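You operate a simulated robot arm through the tools that you are given. There is no shell and no other tool. Be economical: measure what you need, move in short steps, check, and stop when the job is done.

The job below is to be done with a simulated robot arm. You get a single attempt, and the scene is never put back.

Task
Put the black weight on the tension post, set the tension on the card and store it.
Fine: switch the unit on, turn the blue knob, press STORE once.

The check looks at the end state, three seconds after you hand in, the way a careful person would. Anything else that was tipped, shoved, dropped, spilled or broken makes it a failure.

Robot
A 7-joint arm with a two-finger parallel gripper, fixed in place. Base frame: the origin is at the foot of the arm, x ahead of it, y to its left, z up. Lengths are in mm, angles in degrees, forces in N, time in s.
Its first joint turns from -166.0 to 166.0 degrees. Payload 4.4 kg.
Tool frame: the origin (TCP) lies between the finger pads and is the grasp point; the fingertips stand 23 mm ahead of it; z points along the fingers, y is the line along which they close. Largest opening 94 mm; finger width 38, thickness 10; the body of the gripper, 54 by 96 mm, starts 39 mm behind the TCP.
Orientation is that of the tool frame in the base frame, as a unit quaternion [w, x, y, z]. With the fingers straight down and closing along the base's y, the tool's x points along the base's -x, its y along +y and its z along -z.

Tools
- The arm moves only by the tool drive_tool. Its argument "deltas" is a list of rows, each a list of 6 numbers: the shift along the tool's x, y, z in cm, then the turn, a rotation vector about the tool's x, y, z in degrees. In form: [[dx, dy, dz, rx, ry, rz], ...]. A call has 1 to 12 rows; each row is the pose to reach, as a shift and turn from the pose commanded when the call began, along the tool's axes at that moment. "jaw" is the opening, from 0 (shut) to 1 (fully open), set as the call begins (left out, the last holds). A row lasts 0.2 s, in which the tool goes at most 50 mm and 8.6 degrees; a call with a longer step from one row to the next is refused whole, and so is a gripper value outside its range. Where a pose cannot be reached the arm comes as near as it can. A force on the tool above 40 N (or 10 N above the force at the start of the call, whichever is more), or a blocked arm, ends the call early, and 0.2 s more pass. Each finger travels about 72 mm/s and halts on what it meets, pressing with about 39 N; the grip force reading is that of the motor and also rises with nothing between the fingers. The clock runs only during rows and for 0.2 s after the last one: add rows that repeat a pose to give the fingers time. The reply holds the time, the measured pose of the TCP, the force on the tool along the base axes, the opening and the grip force, in the units named above and with some noise, with the torque about the TCP (base axes, N m) and any sound that the robot's microphone picked up.
- Cameras (640 x 400 px; columns grow to the right, rows downward): "scene" is fixed at [48.7, -500.5, 1476.2]; the picture's right is [0.76, -0.65, 0.00], its down [-0.15, -0.18, -0.97] and it looks along [0.63, 0.74, -0.23] (base axes); focal length 358 px, centre (320, 200). "wrist" rides on the gripper at [86, 16, -74] in the tool frame; the picture's right is [-0.18, 0.98, 0.00], its down [-0.58, -0.11, -0.81] and it looks along [-0.79, -0.15, 0.59] (tool axes); focal length 243 px, centre (320, 200). There is no depth. A picture from a camera that has moved, and an enlarged one, comes with that camera's place and axes in the base frame and with its lens.
- camera(camera): a new picture of that camera. The clock stands still meanwhile.
- close_up(camera, box): a new picture of the part [left, top, right, bottom] of that camera's present view, enlarged. The clock stands still meanwhile.
- finish_job(): hands the job in; it is judged then, once.

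Go step by step. Nothing tells you positions but the pictures and the camera data: compare them with the known pose of the tool, close in by small moves and look again before you grip or let go. The budget is 120 turns and 84 pictures, counting those below and the enlarged ones. Unless the task says otherwise, let go and move clear before handing in, and close with one line.

The tools are called after "Call:" by a JSON object that holds its "api" and its "payload". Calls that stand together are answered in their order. drive_tool: Moves the arm, as the interface text tells. Its arguments: {"type":"object","properties":{"deltas":{"type":"array","items":{"type":"array","items":{"type":"number"}}},"jaw":{"type":"number"}},"required":["deltas"]} The other tools are called the same way: camera (camera) takes a picture; close_up (camera, box) takes an enlarged picture of a part of a camera's view; finish_job () hands the job in.

At the start:

```text
time_s: 0.0
tcp_pos: [634.8, 525.4, 1247.4]
orientation: [0.0, 0.001, 1.0, -0.001]
force: [-0.3, -0.6, 0.4]
wrist_torque: [0.0, -0.04, -0.02]
finger_gap: 94.2
grip_force: 0.1
```

scene: 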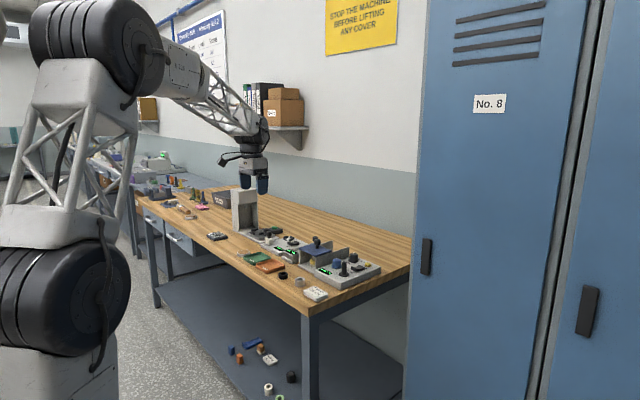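
wrist: 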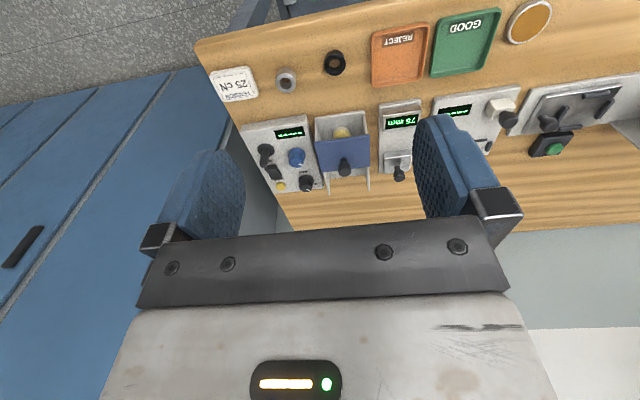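

I see a bench with a row of units; a card reading "25 cN" lies near a black ring weight and a grey ring, and the tension unit seems to be the one with the blue knob. I'll look closer first.

Call:
{"api": "close_up", "payload": {"camera": "wrist", "box": [190, 50, 390, 210]}}

Call:
{"api": "close_up", "payload": {"camera": "scene", "box": [220, 210, 400, 310]}}

```text
2.50 times, centred on (290, 130) of wrist
camera zoom: at [546.8, 542.4, 1321.4], right [0.18, 0.98, 0.0], down [0.58, -0.11, 0.81], along [0.79, -0.15, -0.59], focal length 606 px, centre (395, 375)
```

zoom: 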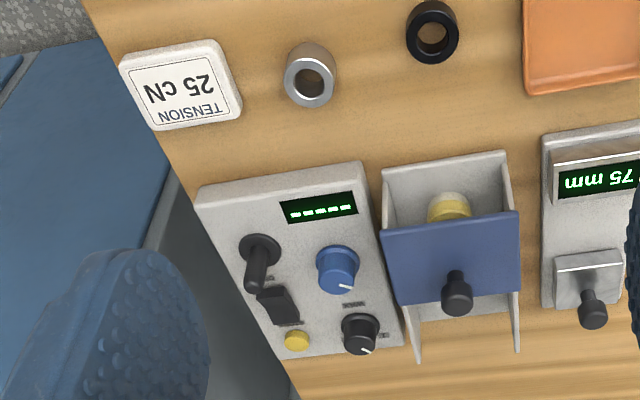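

```text
3.56 times, centred on (310, 260) of scene
camera zoom: at [48.7, -500.5, 1476.2], right [0.76, -0.65, 0.0], down [-0.15, -0.18, -0.97], along [0.63, 0.74, -0.23], focal length 1274 px, centre (356, -13)
```

zoom: 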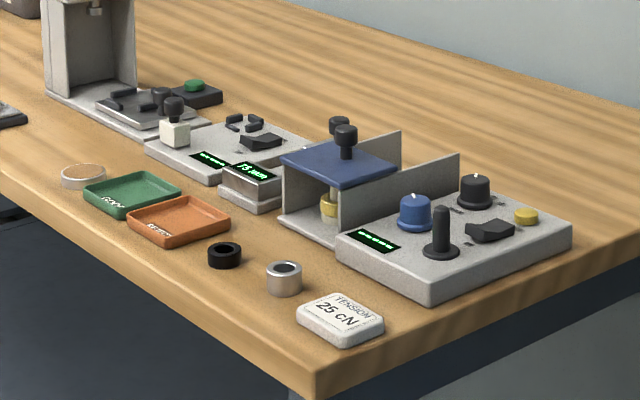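

The "25 cN" card, the black ring at about (745, 531, 885) and the unit around (950, 380, 910) are located. I'll move closer to read the unit's labels.

Call:
{"api": "drive_tool", "payload": {"deltas": [[-1.5, -3.5, 2.5, 0, 0, 0], [-3, -7, 5, 0, 0, 0], [-4.5, -10.5, 7.5, 0, 0, 0], [-6.5, -14, 10, 0, 0, 0], [-6.5, -14, 10, 0, 0, 0]], "jaw": 1}}

Call:
{"api": "camera", "payload": {"camera": "wrist"}}

```text
time_s: 1.2
tcp_pos: [699.9, 383.8, 1147.0]
orientation: [0.0, 0.0, 1.0, -0.001]
force: [0.2, -0.3, 0.5]
wrist_torque: [0.01, -0.01, -0.01]
finger_gap: 94.0
grip_force: 0.0
```

```text
79 pictures are left
camera wrist: at [612.3, 400.3, 1221.7], right [0.18, 0.98, 0.0], down [0.58, -0.11, 0.81], along [0.79, -0.15, -0.59], focal length 243 px, centre (320, 200)
```

wrist: 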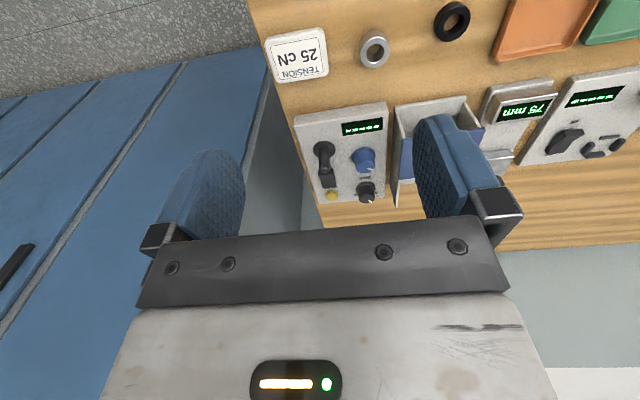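

Call:
{"api": "close_up", "payload": {"camera": "wrist", "box": [285, 100, 405, 210]}}

Call:
{"api": "close_up", "payload": {"camera": "scene", "box": [300, 240, 400, 302]}}

Call:
{"api": "close_up", "payload": {"camera": "wrist", "box": [255, 0, 495, 100]}}

```text
3.64 times, centred on (345, 155) of wrist
camera zoom: at [612.3, 400.3, 1221.7], right [0.18, 0.98, 0.0], down [0.58, -0.11, 0.81], along [0.79, -0.15, -0.59], focal length 882 px, centre (229, 364)
```

zoom: 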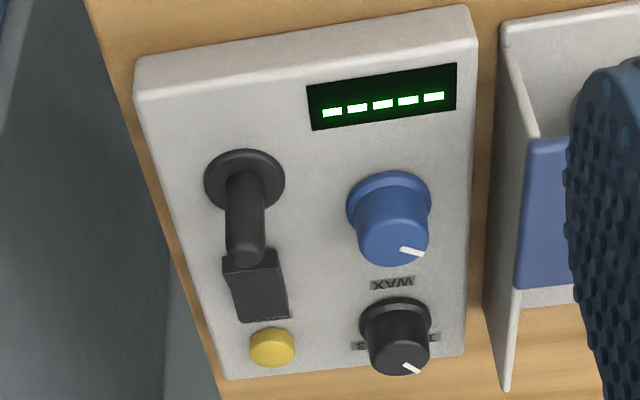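

```text
6.40 times, centred on (350, 271) of scene
camera zoom: at [48.7, -500.5, 1476.2], right [0.76, -0.65, 0.0], down [-0.15, -0.18, -0.97], along [0.63, 0.74, -0.23], focal length 2293 px, centre (128, -254)
```

zoom: 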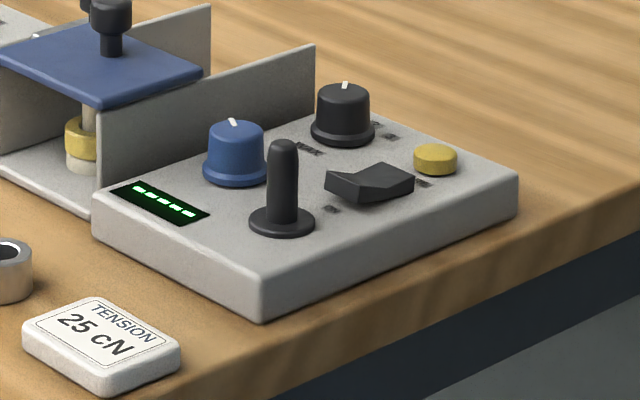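

```text
2.67 times, centred on (375, 50) of wrist
camera zoom: at [612.3, 400.3, 1221.7], right [0.18, 0.98, 0.0], down [0.58, -0.11, 0.81], along [0.79, -0.15, -0.59], focal length 647 px, centre (173, 600)
```

zoom: 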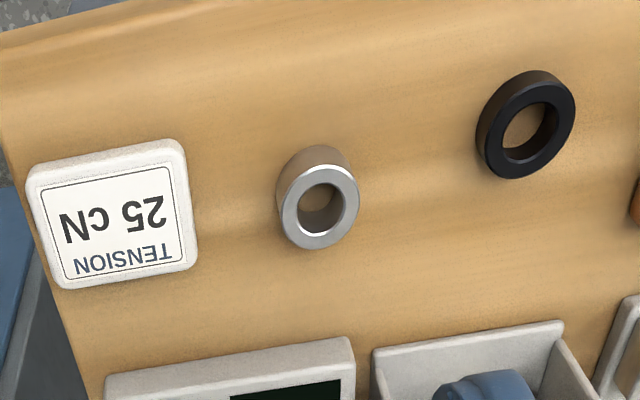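

The unit's layout reads: post ≈(893,355), rocker ≈(952,351), yellow button ≈(1006,352), blue knob ≈(915,422), black knob ≈(1009,422), with the panel top at about z 910. Next I'll go above the black ring and look.

Call:
{"api": "drive_tool", "payload": {"deltas": [[-1, 3.5, 3, 0, 0, 0], [-1, 7, 6, 0, 0, 0], [-1, 11, 9, 0, 0, 0], [-1, 14.9, 12, 0, 0, 0], [-1, 14.9, 12, 0, 0, 0]], "jaw": 0.7}}

Call:
{"api": "camera", "payload": {"camera": "wrist"}}

```text
time_s: 2.4
tcp_pos: [710.0, 534.3, 1026.8]
orientation: [0.001, 0.0, 1.0, 0.0]
force: [-0.2, 0.2, -0.3]
wrist_torque: [0.02, -0.04, -0.05]
finger_gap: 65.7
grip_force: 0.0
```

```text
75 pictures are left
camera wrist: at [622.7, 551.5, 1101.7], right [0.18, 0.98, 0.0], down [0.58, -0.11, 0.81], along [0.79, -0.15, -0.59], focal length 243 px, centre (320, 200)
```

wrist: 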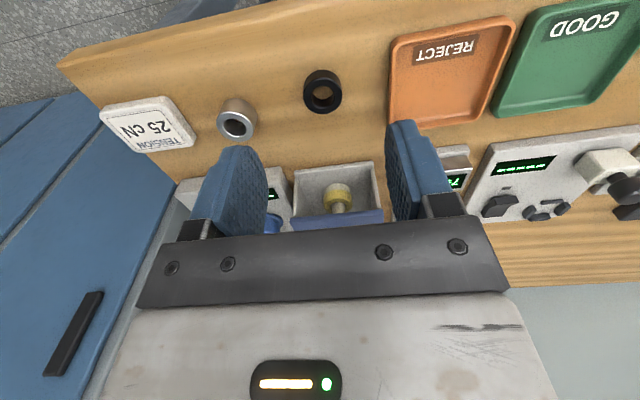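

Call:
{"api": "close_up", "payload": {"camera": "wrist", "box": [270, 40, 430, 140]}}

```text
4.00 times, centred on (350, 90) of wrist
camera zoom: at [622.7, 551.5, 1101.7], right [0.18, 0.98, 0.0], down [0.58, -0.11, 0.81], along [0.79, -0.15, -0.59], focal length 970 px, centre (200, 640)
```

zoom: 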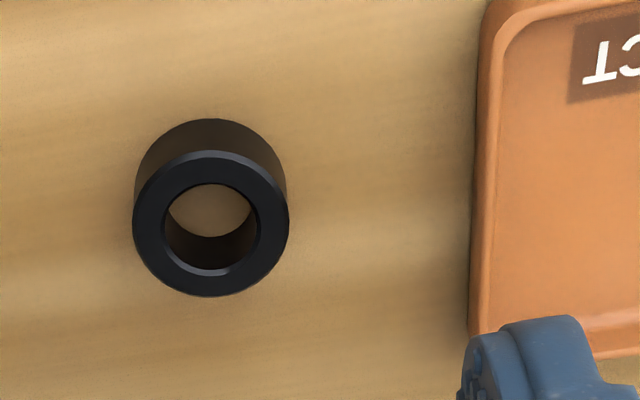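

The ring is about 36 mm across with a ~21 mm hole, and there's ample room to the tray. I'll centre over it and lower to just above, then look.

Call:
{"api": "drive_tool", "payload": {"deltas": [[-1.8, -0.15, 2.5, 0, 0, 0], [-3.5, -0.3, 5, 0, 0, 0], [-3.5, -0.3, 8, 0, 0, 0], [-3.5, -0.3, 10, 0, 0, 0], [-3.5, -0.3, 10, 0, 0, 0]]}}

Call:
{"api": "close_up", "payload": {"camera": "wrist", "box": [210, 80, 450, 230]}}

Call:
{"api": "close_up", "payload": {"camera": "scene", "box": [250, 240, 330, 290]}}

```text
time_s: 3.6
tcp_pos: [743.2, 532.0, 926.5]
orientation: [0.0, -0.001, 1.0, 0.0]
force: [0.0, -0.1, 0.5]
wrist_torque: [0.01, 0.01, -0.02]
finger_gap: 65.8
grip_force: 0.1
```

```text
2.67 times, centred on (330, 155) of wrist
camera zoom: at [657.5, 548.0, 1000.9], right [0.18, 0.98, 0.0], down [0.58, -0.11, 0.81], along [0.79, -0.15, -0.59], focal length 647 px, centre (293, 320)
```

zoom: 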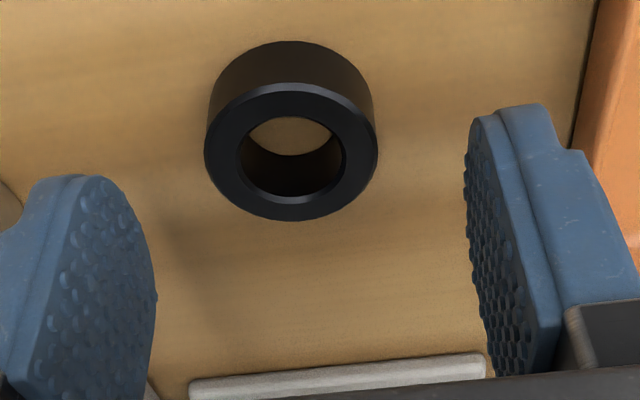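

```text
8.00 times, centred on (290, 265) of scene
camera zoom: at [48.7, -500.5, 1476.2], right [0.76, -0.65, 0.0], down [-0.15, -0.18, -0.97], along [0.63, 0.74, -0.23], focal length 2866 px, centre (560, -320)
```

zoom: 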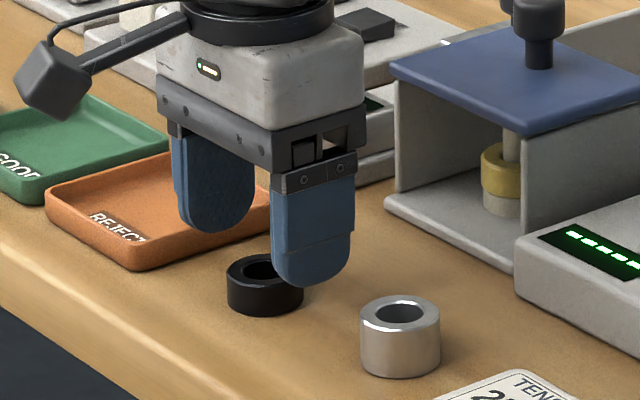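

The ring centre triangulates to (745, 531, top 891), with the bench near 875. I'll lower so the tips reach about z 879, then grip.

Call:
{"api": "drive_tool", "payload": {"deltas": [[-0.1, -0.05, 1.0, 0, 0, 0], [-0.1, -0.05, 2.0, 0, 0, 0], [-0.1, -0.05, 2.4, 0, 0, 0], [-0.1, -0.05, 2.4, 0, 0, 0]]}}

Call:
{"api": "close_up", "payload": {"camera": "wrist", "box": [210, 80, 450, 230]}}

Call:
{"api": "close_up", "payload": {"camera": "scene", "box": [250, 240, 330, 290]}}

```text
time_s: 4.6
tcp_pos: [746.1, 531.4, 902.8]
orientation: [0.0, 0.0, 1.0, 0.0]
force: [-2.2, -0.2, 6.1]
wrist_torque: [-0.23, 0.14, -0.09]
finger_gap: 66.1
grip_force: 0.5
```

```text
2.67 times, centred on (330, 155) of wrist
camera zoom: at [658.2, 548.2, 977.7], right [0.18, 0.98, 0.0], down [0.58, -0.11, 0.81], along [0.79, -0.15, -0.59], focal length 647 px, centre (293, 320)
```

zoom: 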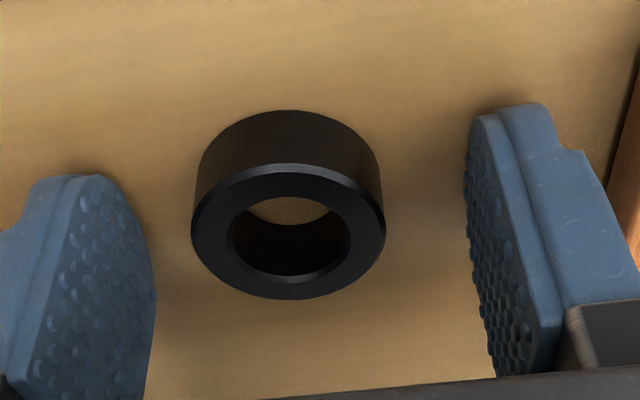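

```text
8.00 times, centred on (290, 265) of scene
camera zoom: at [48.7, -500.5, 1476.2], right [0.76, -0.65, 0.0], down [-0.15, -0.18, -0.97], along [0.63, 0.74, -0.23], focal length 2866 px, centre (560, -320)
```

zoom: 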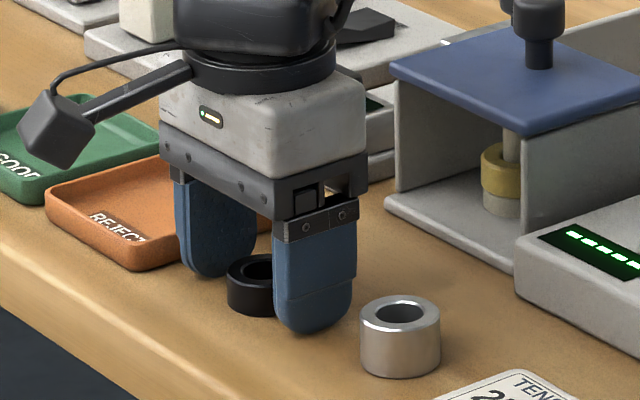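

The tips just touch the bench (6 N), so I'll rise 2 mm and close.

Call:
{"api": "drive_tool", "payload": {"deltas": [[0, 0, -0.2, 0, 0, 0], [0, 0, -0.2, 0, 0, 0]]}}

Call:
{"api": "drive_tool", "payload": {"deltas": [[0, 0, 0, 0, 0, 0], [0, 0, 0, 0, 0, 0], [0, 0, 0, 0, 0, 0], [0, 0, 0, 0, 0, 0]], "jaw": 0}}

Call:
{"api": "drive_tool", "payload": {"deltas": [[0, 0, -1, 0, 0, 0], [0, 0, -3, 0, 0, 0], [0, 0, -6, 0, 0, 0], [0, 0, -9, 0, 0, 0], [0, 0, -9, 0, 0, 0]]}}

Call:
{"api": "close_up", "payload": {"camera": "wrist", "box": [210, 80, 450, 230]}}

Call:
{"api": "close_up", "payload": {"camera": "scene", "box": [250, 220, 330, 270]}}

```text
time_s: 5.2
tcp_pos: [744.9, 532.0, 904.1]
orientation: [0.0, 0.0, 1.0, 0.0]
force: [0.6, -0.1, 0.5]
wrist_torque: [0.01, -0.01, 0.03]
finger_gap: 65.7
grip_force: 0.1
```

```text
time_s: 6.2
tcp_pos: [744.9, 529.9, 904.1]
orientation: [0.0, 0.0, 1.0, 0.0]
force: [-0.3, -1.2, 1.6]
wrist_torque: [-0.04, 0.01, -0.02]
finger_gap: 34.8
grip_force: 38.6
```

```text
time_s: 7.4
tcp_pos: [744.9, 530.0, 994.4]
orientation: [0.001, 0.0, 1.0, 0.0]
force: [-0.2, 0.1, -0.3]
wrist_torque: [-0.03, 0.0, 0.0]
finger_gap: 0.0
grip_force: 38.9
```

```text
2.67 times, centred on (330, 155) of wrist
camera zoom: at [658.1, 547.4, 1068.9], right [0.18, 0.98, 0.0], down [0.58, -0.11, 0.81], along [0.79, -0.15, -0.59], focal length 647 px, centre (293, 320)
```

zoom: 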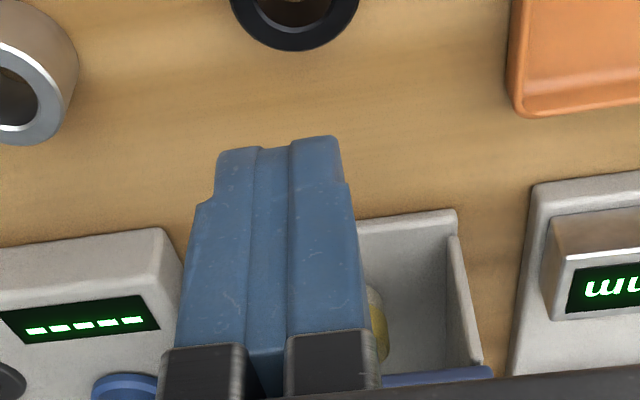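

```text
8.00 times, centred on (290, 245) of scene
camera zoom: at [48.7, -500.5, 1476.2], right [0.76, -0.65, 0.0], down [-0.15, -0.18, -0.97], along [0.63, 0.74, -0.23], focal length 2866 px, centre (560, -160)
```

zoom: 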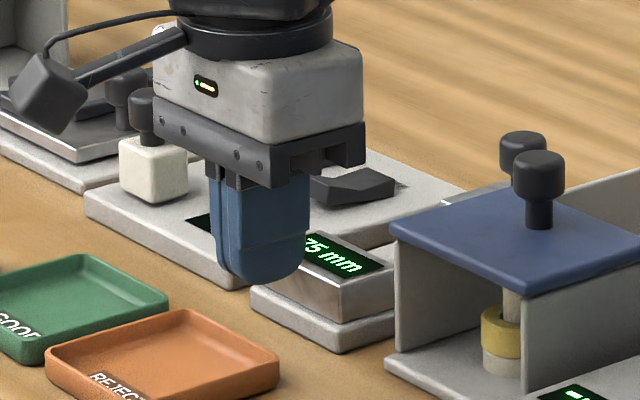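

The ring slipped out on lifting. I'll open and see where it lies.

Call:
{"api": "drive_tool", "payload": {"deltas": [[2, 0, 0, 0, 0, 0], [4, 0, 0, 0, 0, 0], [4, 0, 0, 0, 0, 0], [4, 0, 0, 0, 0, 0]], "jaw": 0.6}}

Call:
{"api": "close_up", "payload": {"camera": "wrist", "box": [250, 20, 410, 120]}}

Call:
{"api": "close_up", "payload": {"camera": "scene", "box": [250, 240, 330, 290]}}

```text
time_s: 8.4
tcp_pos: [706.6, 531.1, 994.9]
orientation: [0.001, 0.0, 1.0, 0.0]
force: [-0.1, 0.6, 0.2]
wrist_torque: [0.03, 0.02, 0.01]
finger_gap: 56.3
grip_force: 0.0
```

```text
4.00 times, centred on (330, 70) of wrist
camera zoom: at [618.4, 547.5, 1069.1], right [0.18, 0.98, 0.0], down [0.58, -0.11, 0.81], along [0.79, -0.15, -0.59], focal length 970 px, centre (280, 720)
```

zoom: 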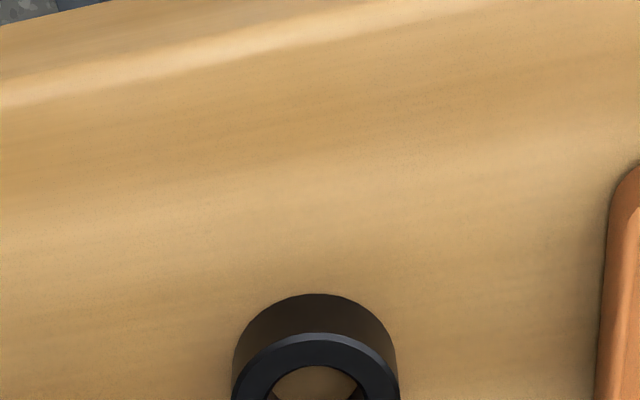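

```text
8.00 times, centred on (290, 265) of scene
camera zoom: at [48.7, -500.5, 1476.2], right [0.76, -0.65, 0.0], down [-0.15, -0.18, -0.97], along [0.63, 0.74, -0.23], focal length 2866 px, centre (560, -320)
```

zoom: 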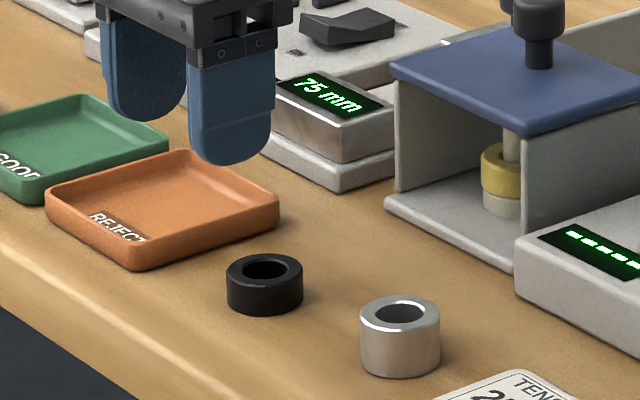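

The ring is still upright in its place. I'll retry, gripping as deep as the bench allows and lifting slowly.

Call:
{"api": "drive_tool", "payload": {"deltas": [[-2, 0, 3, 0, 0, 0], [-3.9, 0.05, 6, 0, 0, 0], [-3.9, 0.05, 7, 0, 0, 0], [-3.9, 0.05, 7, 0, 0, 0]]}}

Call:
{"api": "close_up", "payload": {"camera": "wrist", "box": [210, 80, 450, 230]}}

```text
time_s: 9.4
tcp_pos: [743.6, 532.8, 924.2]
orientation: [0.0, 0.0, 1.0, 0.0]
force: [-0.3, 0.0, 0.5]
wrist_torque: [-0.01, 0.0, 0.01]
finger_gap: 56.6
grip_force: 0.1
```

```text
2.67 times, centred on (330, 155) of wrist
camera zoom: at [656.3, 548.3, 998.9], right [0.18, 0.98, 0.0], down [0.58, -0.11, 0.81], along [0.79, -0.15, -0.59], focal length 647 px, centre (293, 320)
```

zoom: 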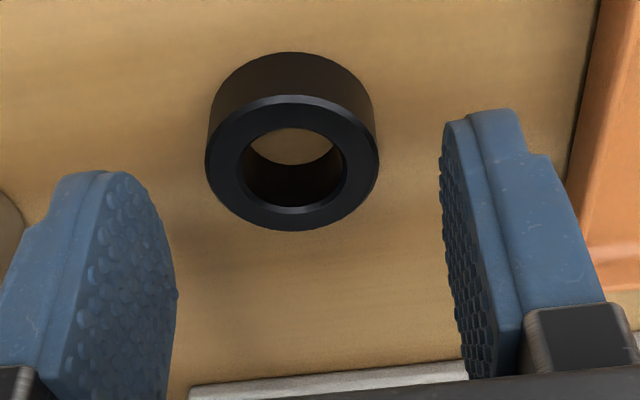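

Call:
{"api": "drive_tool", "payload": {"deltas": [[-0.1, -0.1, 1.0, 0, 0, 0], [-0.1, -0.1, 1.8, 0, 0, 0], [-0.1, -0.1, 2.08, 0, 0, 0], [-0.1, -0.1, 2.08, 0, 0, 0]]}}

Call:
{"api": "drive_tool", "payload": {"deltas": [[0, 0, 0, 0, 0, 0], [0, 0, 0, 0, 0, 0], [0, 0, 0, 0, 0, 0], [0, 0, 0, 0, 0, 0], [0, 0, 0, 0, 0, 0], [0, 0, 0, 0, 0, 0]], "jaw": 0}}

Call:
{"api": "close_up", "payload": {"camera": "wrist", "box": [210, 80, 450, 230]}}

Call:
{"api": "close_up", "payload": {"camera": "scene", "box": [250, 240, 330, 290]}}

```text
time_s: 10.4
tcp_pos: [744.8, 531.4, 903.8]
orientation: [0.0, 0.0, 1.0, 0.0]
force: [0.1, -0.2, 0.0]
wrist_torque: [-0.01, 0.01, 0.03]
finger_gap: 56.3
grip_force: 0.1
```

```text
time_s: 11.8
tcp_pos: [744.7, 530.4, 903.6]
orientation: [0.0, 0.0, 1.0, 0.0]
force: [-0.5, -0.2, -0.4]
wrist_torque: [0.0, -0.04, -0.02]
finger_gap: 34.5
grip_force: 39.1
```

```text
2.67 times, centred on (330, 155) of wrist
camera zoom: at [657.9, 547.5, 978.5], right [0.18, 0.98, 0.0], down [0.58, -0.11, 0.81], along [0.79, -0.15, -0.59], focal length 647 px, centre (293, 320)
```

zoom: 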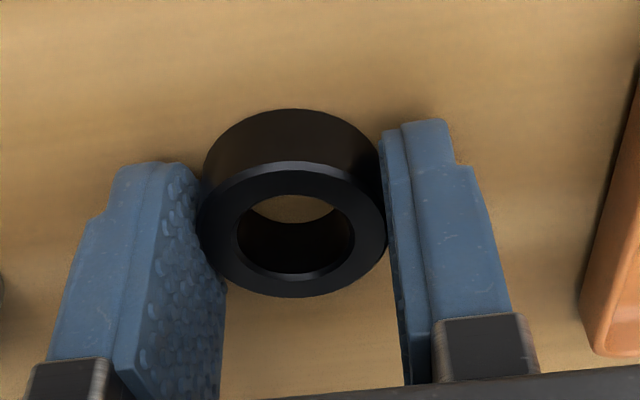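

```text
8.00 times, centred on (290, 265) of scene
camera zoom: at [48.7, -500.5, 1476.2], right [0.76, -0.65, 0.0], down [-0.15, -0.18, -0.97], along [0.63, 0.74, -0.23], focal length 2866 px, centre (560, -320)
```

zoom: 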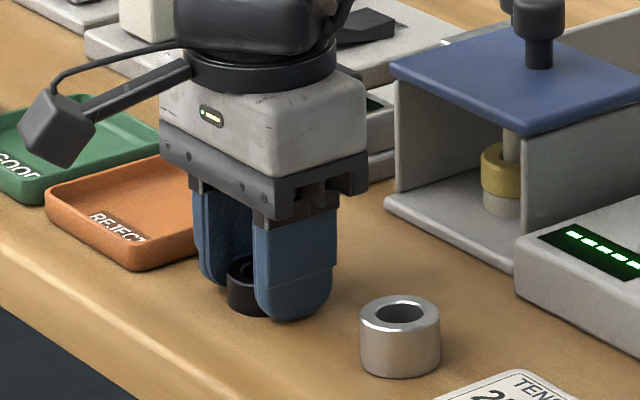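

The ring sits centred between the tips with a 34.5 mm gap. I'll lift slowly in small steps.

Call:
{"api": "drive_tool", "payload": {"deltas": [[0, 0, -0.1, 0, 0, 0], [0, 0, -0.2, 0, 0, 0], [0, 0, -0.3, 0, 0, 0], [0, 0, -0.4, 0, 0, 0], [0, 0, -0.5, 0, 0, 0]]}}

Call:
{"api": "close_up", "payload": {"camera": "wrist", "box": [210, 80, 450, 230]}}

```text
time_s: 13.0
tcp_pos: [744.9, 531.1, 908.7]
orientation: [0.0, -0.001, 1.0, 0.0]
force: [-0.2, -0.2, 0.2]
wrist_torque: [0.02, 0.0, 0.03]
finger_gap: 34.3
grip_force: 39.3
```

```text
2.67 times, centred on (330, 155) of wrist
camera zoom: at [658.3, 547.6, 983.5], right [0.18, 0.98, 0.0], down [0.58, -0.11, 0.81], along [0.79, -0.15, -0.59], focal length 647 px, centre (293, 320)
```

zoom: 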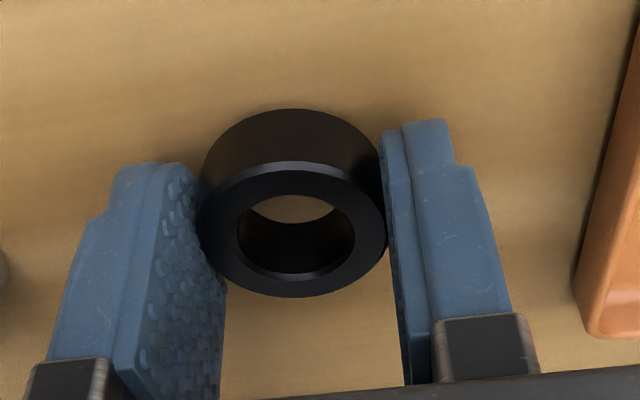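

The ring lifts with the fingers. Continuing up gently.

Call:
{"api": "drive_tool", "payload": {"deltas": [[0, 0, -0.3, 0, 0, 0], [0, 0, -0.7, 0, 0, 0], [0, 0, -1.2, 0, 0, 0], [0, 0, -1.8, 0, 0, 0], [0, 0, -2.4, 0, 0, 0], [0, 0, -3.0, 0, 0, 0], [0, 0, -3.6, 0, 0, 0], [0, 0, -4.2, 0, 0, 0], [0, 0, -4.8, 0, 0, 0], [0, 0, -5.4, 0, 0, 0], [0, 0, -5.9, 0, 0, 0], [0, 0, -6.2, 0, 0, 0]]}}

Call:
{"api": "close_up", "payload": {"camera": "wrist", "box": [210, 80, 450, 230]}}

```text
time_s: 15.6
tcp_pos: [744.7, 531.4, 971.2]
orientation: [0.001, 0.0, 1.0, 0.0]
force: [0.3, -0.4, -0.4]
wrist_torque: [0.01, -0.01, 0.0]
finger_gap: 34.5
grip_force: 39.3
```

```text
2.67 times, centred on (330, 155) of wrist
camera zoom: at [657.7, 547.7, 1045.6], right [0.18, 0.98, 0.0], down [0.58, -0.11, 0.81], along [0.79, -0.15, -0.59], focal length 647 px, centre (293, 320)
```

zoom: 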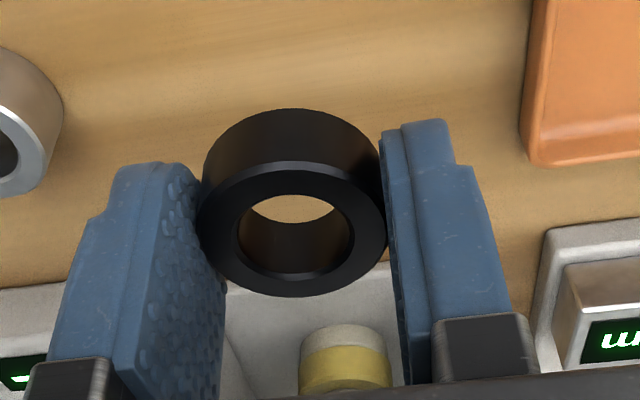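

Firmly held now. I'll raise more, shift right (−y), then approach the post from the front.

Call:
{"api": "drive_tool", "payload": {"deltas": [[0, -0.5, -0.6, 0, 0, 0], [0, -1.5, -1.4, 0, 0, 0], [0, -3, -2.4, 0, 0, 0], [0, -5, -3.4, 0, 0, 0], [0, -7, -4.2, 0, 0, 0], [0, -9, -4.8, 0, 0, 0], [0, -11, -5, 0, 0, 0], [0, -13, -5, 0, 0, 0], [0, -15, -5, 0, 0, 0], [0, -16.5, -5, 0, 0, 0], [0, -17.4, -5, 0, 0, 0], [0, -17.6, -5, 0, 0, 0]]}}

Call:
{"api": "drive_tool", "payload": {"deltas": [[-0.5, 0, 0, 0, 0, 0], [-1.5, 0, 0, 0, 0, 0], [-3, 0, 0, 0, 0, 0], [-4.5, 0, 0, 0, 0, 0], [-6, 0, 0, 0, 0, 0], [-7.5, 0, 0, 0, 0, 0], [-9, 0, 0, 0, 0, 0], [-9.7, 0, 0, 0, 0, 0], [-10, 0, 0, 0, 0, 0], [-10, 0, 0, 0, 0, 0]]}}

Call:
{"api": "camera", "payload": {"camera": "wrist"}}

Call:
{"api": "close_up", "payload": {"camera": "scene", "box": [280, 220, 400, 295]}}

```text
time_s: 18.2
tcp_pos: [745.8, 354.7, 1019.8]
orientation: [-0.001, -0.001, 1.0, 0.001]
force: [-0.2, 0.0, -0.9]
wrist_torque: [0.01, 0.0, 0.0]
finger_gap: 34.8
grip_force: 38.6
```

```text
time_s: 20.4
tcp_pos: [843.4, 354.6, 1020.9]
orientation: [0.0, 0.0, 1.0, -0.001]
force: [0.1, -0.6, -1.1]
wrist_torque: [0.01, -0.01, 0.0]
finger_gap: 34.7
grip_force: 39.1
```

```text
60 pictures are left
camera wrist: at [756.9, 371.7, 1095.5], right [0.18, 0.98, 0.0], down [0.58, -0.11, 0.81], along [0.79, -0.15, -0.59], focal length 243 px, centre (320, 200)
```

wrist: 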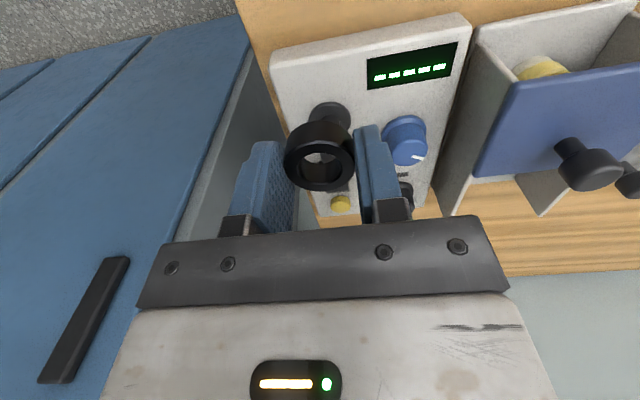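

```text
5.33 times, centred on (340, 258) of scene
camera zoom: at [48.7, -500.5, 1476.2], right [0.76, -0.65, 0.0], down [-0.15, -0.18, -0.97], along [0.63, 0.74, -0.23], focal length 1911 px, centre (213, -107)
```

zoom: 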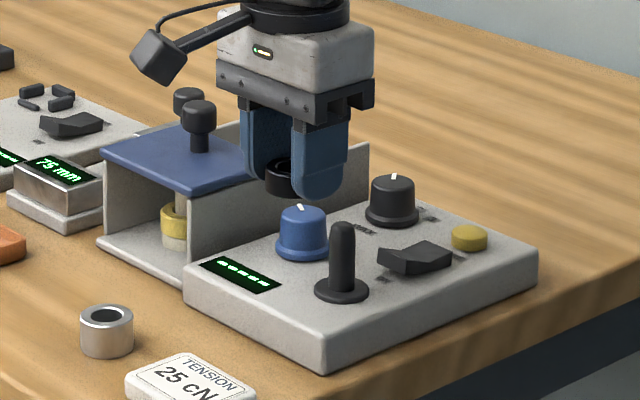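

Call:
{"api": "close_up", "payload": {"camera": "wrist", "box": [250, 70, 450, 220]}}

```text
2.67 times, centred on (350, 145) of wrist
camera zoom: at [756.9, 371.7, 1095.5], right [0.18, 0.98, 0.0], down [0.58, -0.11, 0.81], along [0.79, -0.15, -0.59], focal length 647 px, centre (240, 347)
```

zoom: 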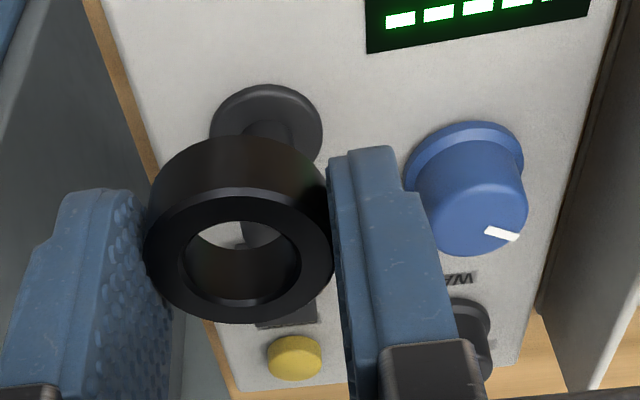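

The flange centre works out to about (893, 355.5). I'll move the ring over the post, still above its top, and check.

Call:
{"api": "drive_tool", "payload": {"deltas": [[-0.5, 0, 0, 0, 0, 0], [-1.5, 0, 0, 0, 0, 0], [-3, 0.05, 0, 0, 0, 0], [-4.2, 0.1, 0.5, 0, 0, 0], [-4.8, 0.1, 1, 0, 0, 0], [-4.9, 0.1, 1.5, 0, 0, 0], [-4.9, 0.1, 1.5, 0, 0, 0], [-4.9, 0.1, 1.5, 0, 0, 0]]}}

Call:
{"api": "close_up", "payload": {"camera": "wrist", "box": [250, 70, 450, 220]}}

Call:
{"api": "close_up", "payload": {"camera": "scene", "box": [310, 230, 390, 280]}}

```text
time_s: 22.2
tcp_pos: [893.3, 356.2, 1006.0]
orientation: [0.001, 0.001, 1.0, 0.0]
force: [-0.7, -0.3, -0.4]
wrist_torque: [0.01, 0.01, 0.04]
finger_gap: 34.3
grip_force: 38.6
```

```text
2.67 times, centred on (350, 145) of wrist
camera zoom: at [806.8, 372.6, 1080.8], right [0.18, 0.98, 0.0], down [0.58, -0.11, 0.81], along [0.79, -0.15, -0.59], focal length 647 px, centre (240, 347)
```

zoom: 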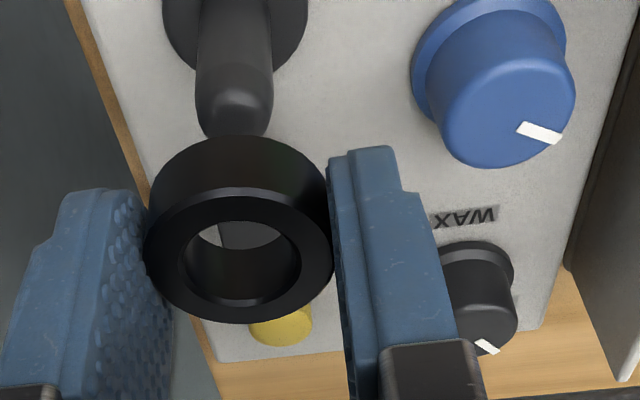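

```text
8.00 times, centred on (350, 255) of scene
camera zoom: at [48.7, -500.5, 1476.2], right [0.76, -0.65, 0.0], down [-0.15, -0.18, -0.97], along [0.63, 0.74, -0.23], focal length 2866 px, centre (80, -240)
```

zoom: 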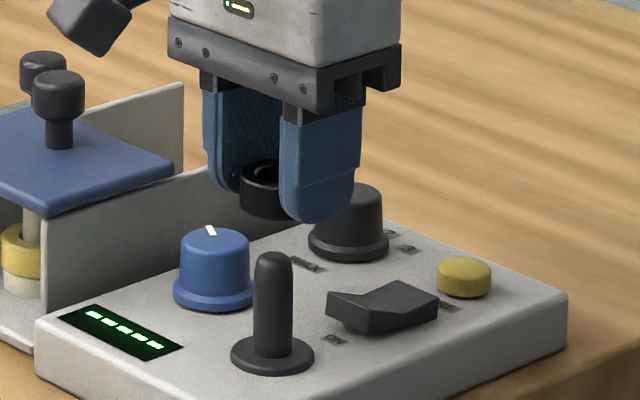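

Lateral alignment looks right. I'll lower until the ring is just above the post tip and check again.

Call:
{"api": "drive_tool", "payload": {"deltas": [[0.05, -0.05, 0.5, 0, 0, 0], [0.05, -0.05, 1, 0, 0, 0], [0.05, -0.05, 1.5, 0, 0, 0], [0.05, -0.05, 2, 0, 0, 0], [0.05, -0.05, 2, 0, 0, 0]]}}

Call:
{"api": "close_up", "payload": {"camera": "wrist", "box": [270, 90, 400, 190]}}

Call:
{"api": "close_up", "payload": {"camera": "scene", "box": [310, 230, 390, 280]}}

```text
time_s: 23.4
tcp_pos: [893.5, 354.6, 986.2]
orientation: [0.0, 0.0, 1.0, 0.0]
force: [0.0, 0.5, -1.6]
wrist_torque: [0.02, 0.02, -0.01]
finger_gap: 34.5
grip_force: 39.2
```

```text
4.00 times, centred on (335, 140) of wrist
camera zoom: at [806.9, 372.0, 1060.8], right [0.18, 0.98, 0.0], down [0.58, -0.11, 0.81], along [0.79, -0.15, -0.59], focal length 970 px, centre (260, 440)
```

zoom: 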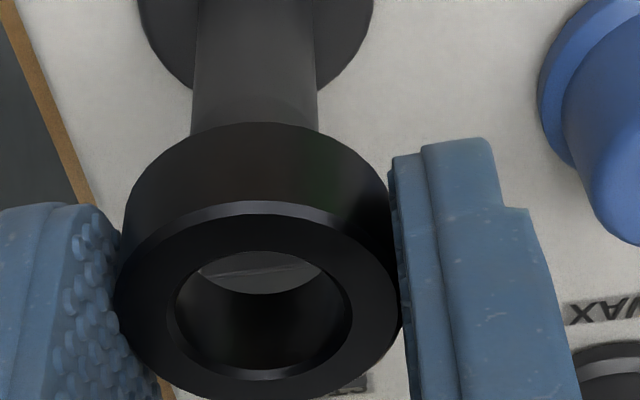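

```text
8.00 times, centred on (350, 255) of scene
camera zoom: at [48.7, -500.5, 1476.2], right [0.76, -0.65, 0.0], down [-0.15, -0.18, -0.97], along [0.63, 0.74, -0.23], focal length 2866 px, centre (80, -240)
```

zoom: 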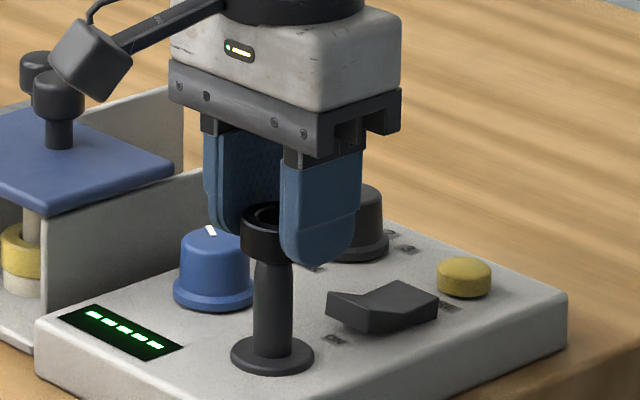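

The scene view shows the ring about 3.5 mm too far in +x relative to the post. I'll correct and re-check enlarged.

Call:
{"api": "drive_tool", "payload": {"deltas": [[0.2, 0.03, 0, 0, 0, 0], [0.35, 0.06, 0, 0, 0, 0], [0.35, 0.06, 0, 0, 0, 0]]}}

Call:
{"api": "close_up", "payload": {"camera": "scene", "box": [330, 248, 362, 278]}}

Call:
{"api": "close_up", "payload": {"camera": "wrist", "box": [270, 90, 400, 190]}}

```text
time_s: 24.2
tcp_pos: [889.8, 356.3, 985.8]
orientation: [0.0, 0.0, 1.0, 0.0]
force: [0.0, -0.1, 0.0]
wrist_torque: [0.01, 0.01, 0.0]
finger_gap: 34.6
grip_force: 39.0
```

```text
13.33 times, centred on (346, 263) of scene
camera zoom: at [48.7, -500.5, 1476.2], right [0.76, -0.65, 0.0], down [-0.15, -0.18, -0.97], along [0.63, 0.74, -0.23], focal length 4777 px, centre (-27, -640)
```

zoom: 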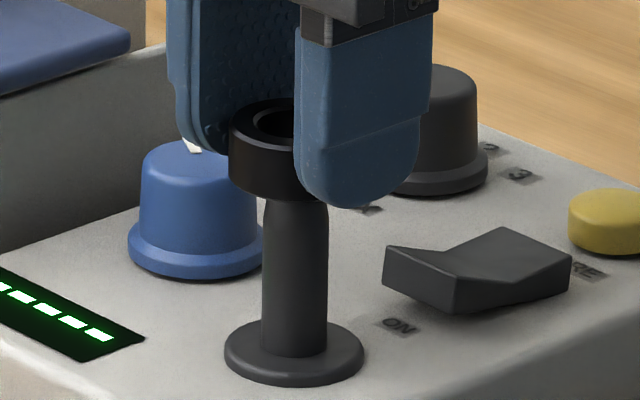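

```text
4.00 times, centred on (335, 140) of wrist
camera zoom: at [802.9, 372.3, 1060.9], right [0.18, 0.98, 0.0], down [0.58, -0.11, 0.81], along [0.79, -0.15, -0.59], focal length 970 px, centre (260, 440)
```

zoom: 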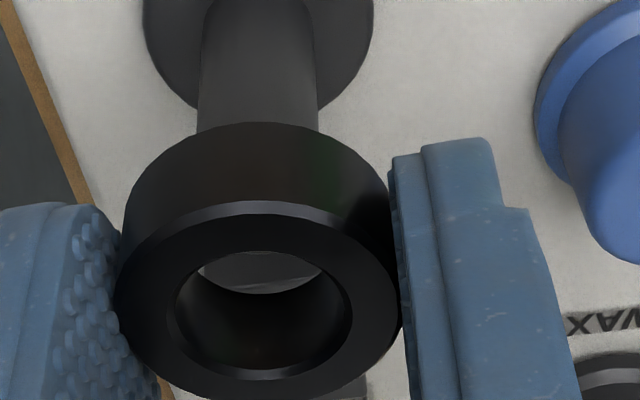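

Alignment is now within about 1 mm in both views; the label "ON" is visible on the rocker's near side and "STORE" by the yellow button. Lowering the ring onto the post.

Call:
{"api": "drive_tool", "payload": {"deltas": [[0, 0, 0.3, 0, 0, 0], [0, 0, 0.6, 0, 0, 0], [0, 0, 0.9, 0, 0, 0], [0, 0, 1.2, 0, 0, 0], [0, 0, 1.5, 0, 0, 0], [0, 0, 1.8, 0, 0, 0]]}}

Call:
{"api": "close_up", "payload": {"camera": "scene", "box": [330, 248, 362, 278]}}

```text
time_s: 25.6
tcp_pos: [888.2, 355.0, 967.0]
orientation: [0.0, 0.0, 1.0, 0.001]
force: [-0.2, -0.1, -1.5]
wrist_torque: [-0.03, -0.03, 0.02]
finger_gap: 34.4
grip_force: 39.1
```

```text
13.33 times, centred on (346, 263) of scene
camera zoom: at [48.7, -500.5, 1476.2], right [0.76, -0.65, 0.0], down [-0.15, -0.18, -0.97], along [0.63, 0.74, -0.23], focal length 4777 px, centre (-27, -640)
```

zoom: 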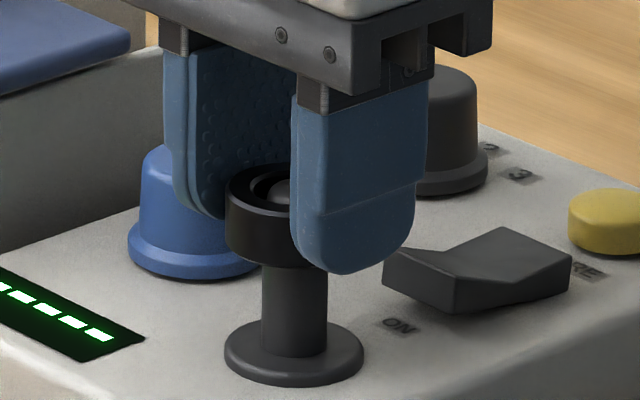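

The post tip is visible inside the ring. Small +1 mm x correction and continue down.

Call:
{"api": "drive_tool", "payload": {"deltas": [[-0.1, 0, 0.4, 0, 0, 0], [-0.1, 0, 0.8, 0, 0, 0], [-0.1, 0, 1.2, 0, 0, 0], [-0.1, 0, 1.6, 0, 0, 0], [-0.1, 0, 2.0, 0, 0, 0], [-0.1, 0, 2.4, 0, 0, 0], [-0.1, 0, 2.7, 0, 0, 0]]}}

Call:
{"api": "close_up", "payload": {"camera": "scene", "box": [330, 248, 362, 278]}}

```text
time_s: 27.2
tcp_pos: [890.8, 356.0, 941.1]
orientation: [0.001, -0.001, 1.0, -0.001]
force: [-0.1, -0.2, -0.9]
wrist_torque: [0.01, -0.01, -0.02]
finger_gap: 34.8
grip_force: 39.1
```

```text
13.33 times, centred on (346, 263) of scene
camera zoom: at [48.7, -500.5, 1476.2], right [0.76, -0.65, 0.0], down [-0.15, -0.18, -0.97], along [0.63, 0.74, -0.23], focal length 4777 px, centre (-27, -640)
```

zoom: 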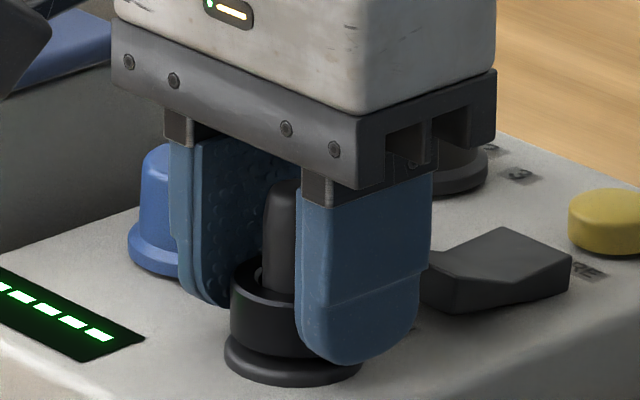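

The ring is within a few mm of the flange. Releasing with a modest opening, then rising.

Call:
{"api": "drive_tool", "payload": {"deltas": [[0, 0, 0, 0, 0, 0], [0, 0, 0, 0, 0, 0], [0, 0, 0, 0, 0, 0]], "jaw": 0.52}}

Call:
{"api": "drive_tool", "payload": {"deltas": [[0, 0, -2, 0, 0, 0], [0, 0, -4, 0, 0, 0], [0, 0, -7, 0, 0, 0], [0, 0, -10, 0, 0, 0], [0, 0, -10, 0, 0, 0]]}}

Call:
{"api": "close_up", "payload": {"camera": "scene", "box": [322, 240, 386, 285]}}

```text
time_s: 28.0
tcp_pos: [891.2, 356.5, 940.9]
orientation: [0.0, 0.0, 1.0, 0.0]
force: [-0.4, 0.1, -1.0]
wrist_torque: [0.0, 0.03, 0.04]
finger_gap: 48.8
grip_force: 0.1
```

```text
time_s: 29.2
tcp_pos: [890.3, 357.0, 1039.7]
orientation: [0.0, 0.0, 1.0, 0.0]
force: [-0.2, -0.1, 0.2]
wrist_torque: [0.0, 0.01, 0.0]
finger_gap: 48.8
grip_force: 0.1
```

```text
8.89 times, centred on (354, 262) of scene
camera zoom: at [48.7, -500.5, 1476.2], right [0.76, -0.65, 0.0], down [-0.15, -0.18, -0.97], along [0.63, 0.74, -0.23], focal length 3185 px, centre (18, -356)
```

zoom: 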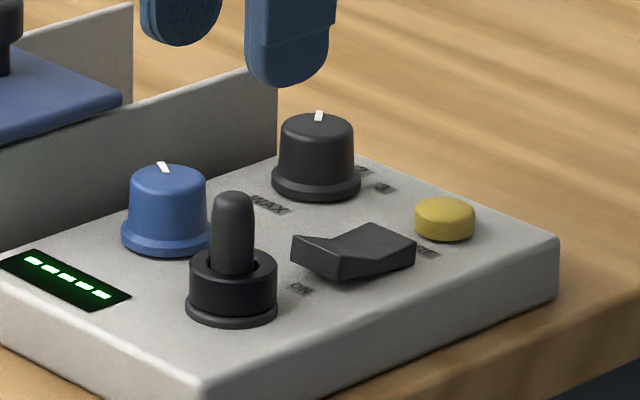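

The ring is seated on the post. Now a look at the rocker and button from the wrist.

Call:
{"api": "drive_tool", "payload": {"deltas": [[2, 0, 0, 0, 0, 0], [4, 0, 0, 0, 0, 0], [4, 0, 0, 0, 0, 0], [4, 0, 0, 0, 0, 0], [4, 0, 0, 0, 0, 0]], "jaw": 1}}

Call:
{"api": "close_up", "payload": {"camera": "wrist", "box": [270, 60, 430, 220]}}

Call:
{"api": "close_up", "payload": {"camera": "scene", "box": [346, 256, 378, 278]}}

```text
time_s: 30.4
tcp_pos: [851.4, 356.3, 1039.2]
orientation: [0.0, 0.0, 1.0, 0.0]
force: [-0.3, -0.9, -0.3]
wrist_torque: [0.02, 0.0, 0.0]
finger_gap: 94.0
grip_force: 0.1
```

```text
2.50 times, centred on (350, 140) of wrist
camera zoom: at [764.3, 372.8, 1114.4], right [0.18, 0.98, 0.0], down [0.58, -0.11, 0.81], along [0.79, -0.15, -0.59], focal length 606 px, centre (245, 350)
```

zoom: 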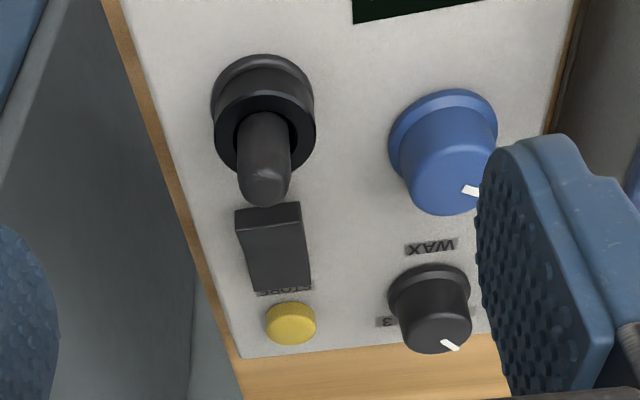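

```text
16.00 times, centred on (362, 267) of scene
camera zoom: at [48.7, -500.5, 1476.2], right [0.76, -0.65, 0.0], down [-0.15, -0.18, -0.97], along [0.63, 0.74, -0.23], focal length 5733 px, centre (-352, -872)
```

zoom: 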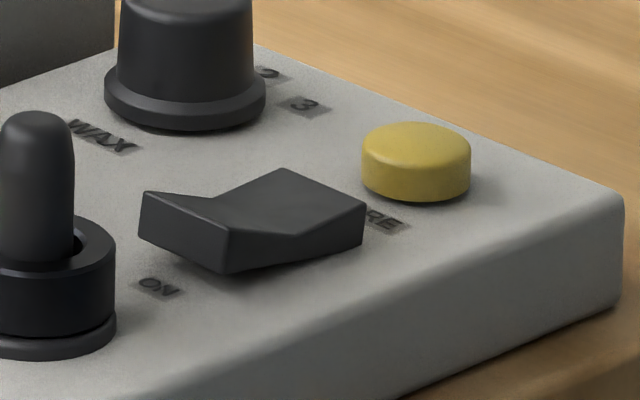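

The rocker's ON end (near the post) is raised, so the unit is off. I'll close the jaw and turn the tool 90° (camera to +y) so the finger's thin side lies along the rocker.

Call:
{"api": "drive_tool", "payload": {"deltas": [[0, 0, -0.5, 0, 0, 8], [0, 0, -1, 0, 0, 16], [0, 0, -1.5, 0, 0, 24], [0, 0, -2, 0, 0, 32], [0, 0, -2.5, 0, 0, 40], [0, 0, -3, 0, 0, 48], [0, 0, -3, 0, 0, 56], [0, 0, -3, 0, 0, 64], [0, 0, -3, 0, 0, 72], [0, 0, -3, 0, 0, 80], [0, 0, -3, 0, 0, 87], [0, 0, -3, 0, 0, 90]], "jaw": 0}}

Call:
{"api": "drive_tool", "payload": {"deltas": [[0, 2, 0, 0, 0, 0], [0, 4, 0, 0, 0, 0], [0, 6, 0, 0, 0, 0], [0, 8, 0, 0, 0, 0], [0, 9.5, 0, 0, 0, 0], [0, 9.5, 0, 0, 0, 0], [0, 9.5, 0, 0, 0, 0]]}}

Call:
{"api": "camera", "payload": {"camera": "wrist"}}

Call:
{"api": "camera", "payload": {"camera": "scene"}}

```text
time_s: 33.0
tcp_pos: [850.9, 355.8, 1071.1]
orientation: [0.0, 0.708, 0.706, -0.001]
force: [0.4, -0.6, 0.2]
wrist_torque: [0.01, 0.02, 0.01]
finger_gap: 0.0
grip_force: 39.5
```

```text
time_s: 34.6
tcp_pos: [945.9, 356.5, 1070.9]
orientation: [0.0, 0.707, 0.707, 0.001]
force: [0.7, 0.2, 0.7]
wrist_torque: [0.02, 0.01, -0.01]
finger_gap: 0.0
grip_force: 39.1
```

```text
46 pictures are left
camera wrist: at [961.1, 443.2, 1145.2], right [0.98, -0.18, 0.0], down [-0.11, -0.58, 0.81], along [-0.15, -0.79, -0.59], focal length 243 px, centre (320, 200)
```

wrist: 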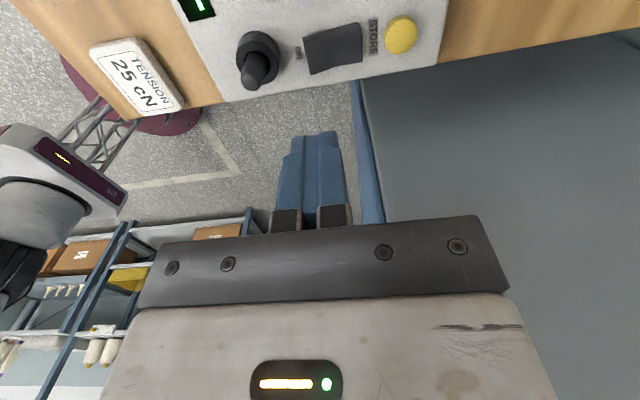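

```text
45 pictures are left
```

scene: 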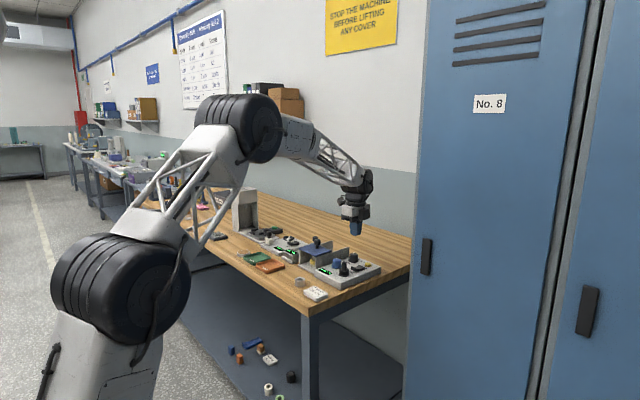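

Call:
{"api": "close_up", "payload": {"camera": "wrist", "box": [220, 0, 440, 150]}}

```text
2.67 times, centred on (330, 75) of wrist
camera zoom: at [961.1, 443.2, 1145.2], right [0.98, -0.18, 0.0], down [-0.11, -0.58, 0.81], along [-0.15, -0.79, -0.59], focal length 647 px, centre (293, 533)
```

zoom: 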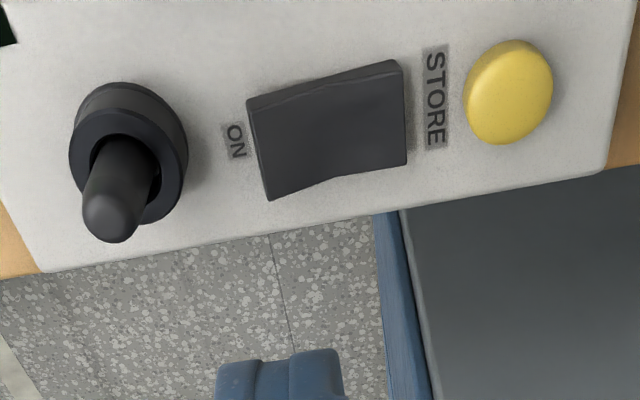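

Rocker spans x≈932–979 at y≈350; STORE button at ≈(1013, 350). I'll descend above the ON end, stopping short.

Call:
{"api": "drive_tool", "payload": {"deltas": [[-0.3, -0.2, 3, 0, 0, 0], [-0.6, -0.5, 6, 0, 0, 0], [-0.6, -0.5, 9, 0, 0, 0], [-0.6, -0.5, 11, 0, 0, 0], [-0.6, -0.5, 11.5, 0, 0, 0], [-0.6, -0.5, 11.5, 0, 0, 0]]}}

Call:
{"api": "close_up", "payload": {"camera": "scene", "box": [330, 240, 386, 280]}}

Call:
{"api": "close_up", "payload": {"camera": "wrist", "box": [220, 70, 440, 220]}}

```text
time_s: 36.0
tcp_pos: [940.2, 350.6, 955.4]
orientation: [0.0, 0.707, 0.707, -0.001]
force: [0.7, 0.2, 0.5]
wrist_torque: [0.0, 0.02, 0.01]
finger_gap: 0.0
grip_force: 38.8
```

```text
10.00 times, centred on (358, 260) of scene
camera zoom: at [48.7, -500.5, 1476.2], right [0.76, -0.65, 0.0], down [-0.15, -0.18, -0.97], along [0.63, 0.74, -0.23], focal length 3583 px, centre (-60, -400)
```

zoom: 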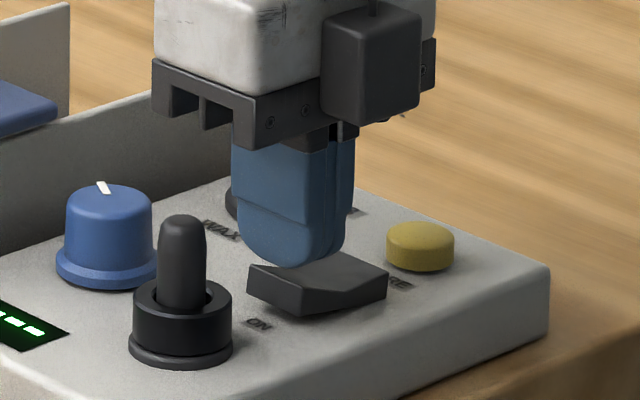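

```text
2.67 times, centred on (330, 145) of wrist
camera zoom: at [956.0, 437.0, 1029.7], right [0.98, -0.18, 0.0], down [-0.11, -0.58, 0.81], along [-0.15, -0.79, -0.59], focal length 647 px, centre (293, 347)
```

zoom: 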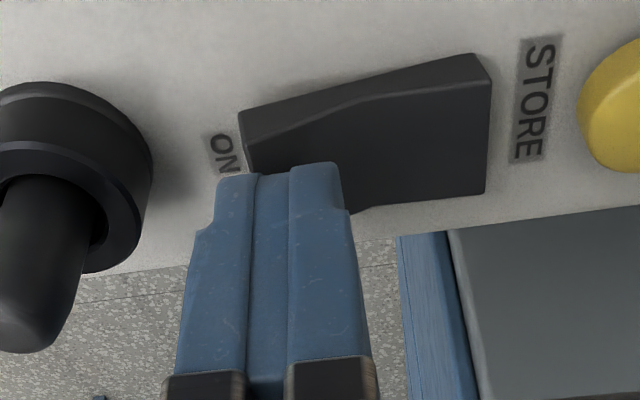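

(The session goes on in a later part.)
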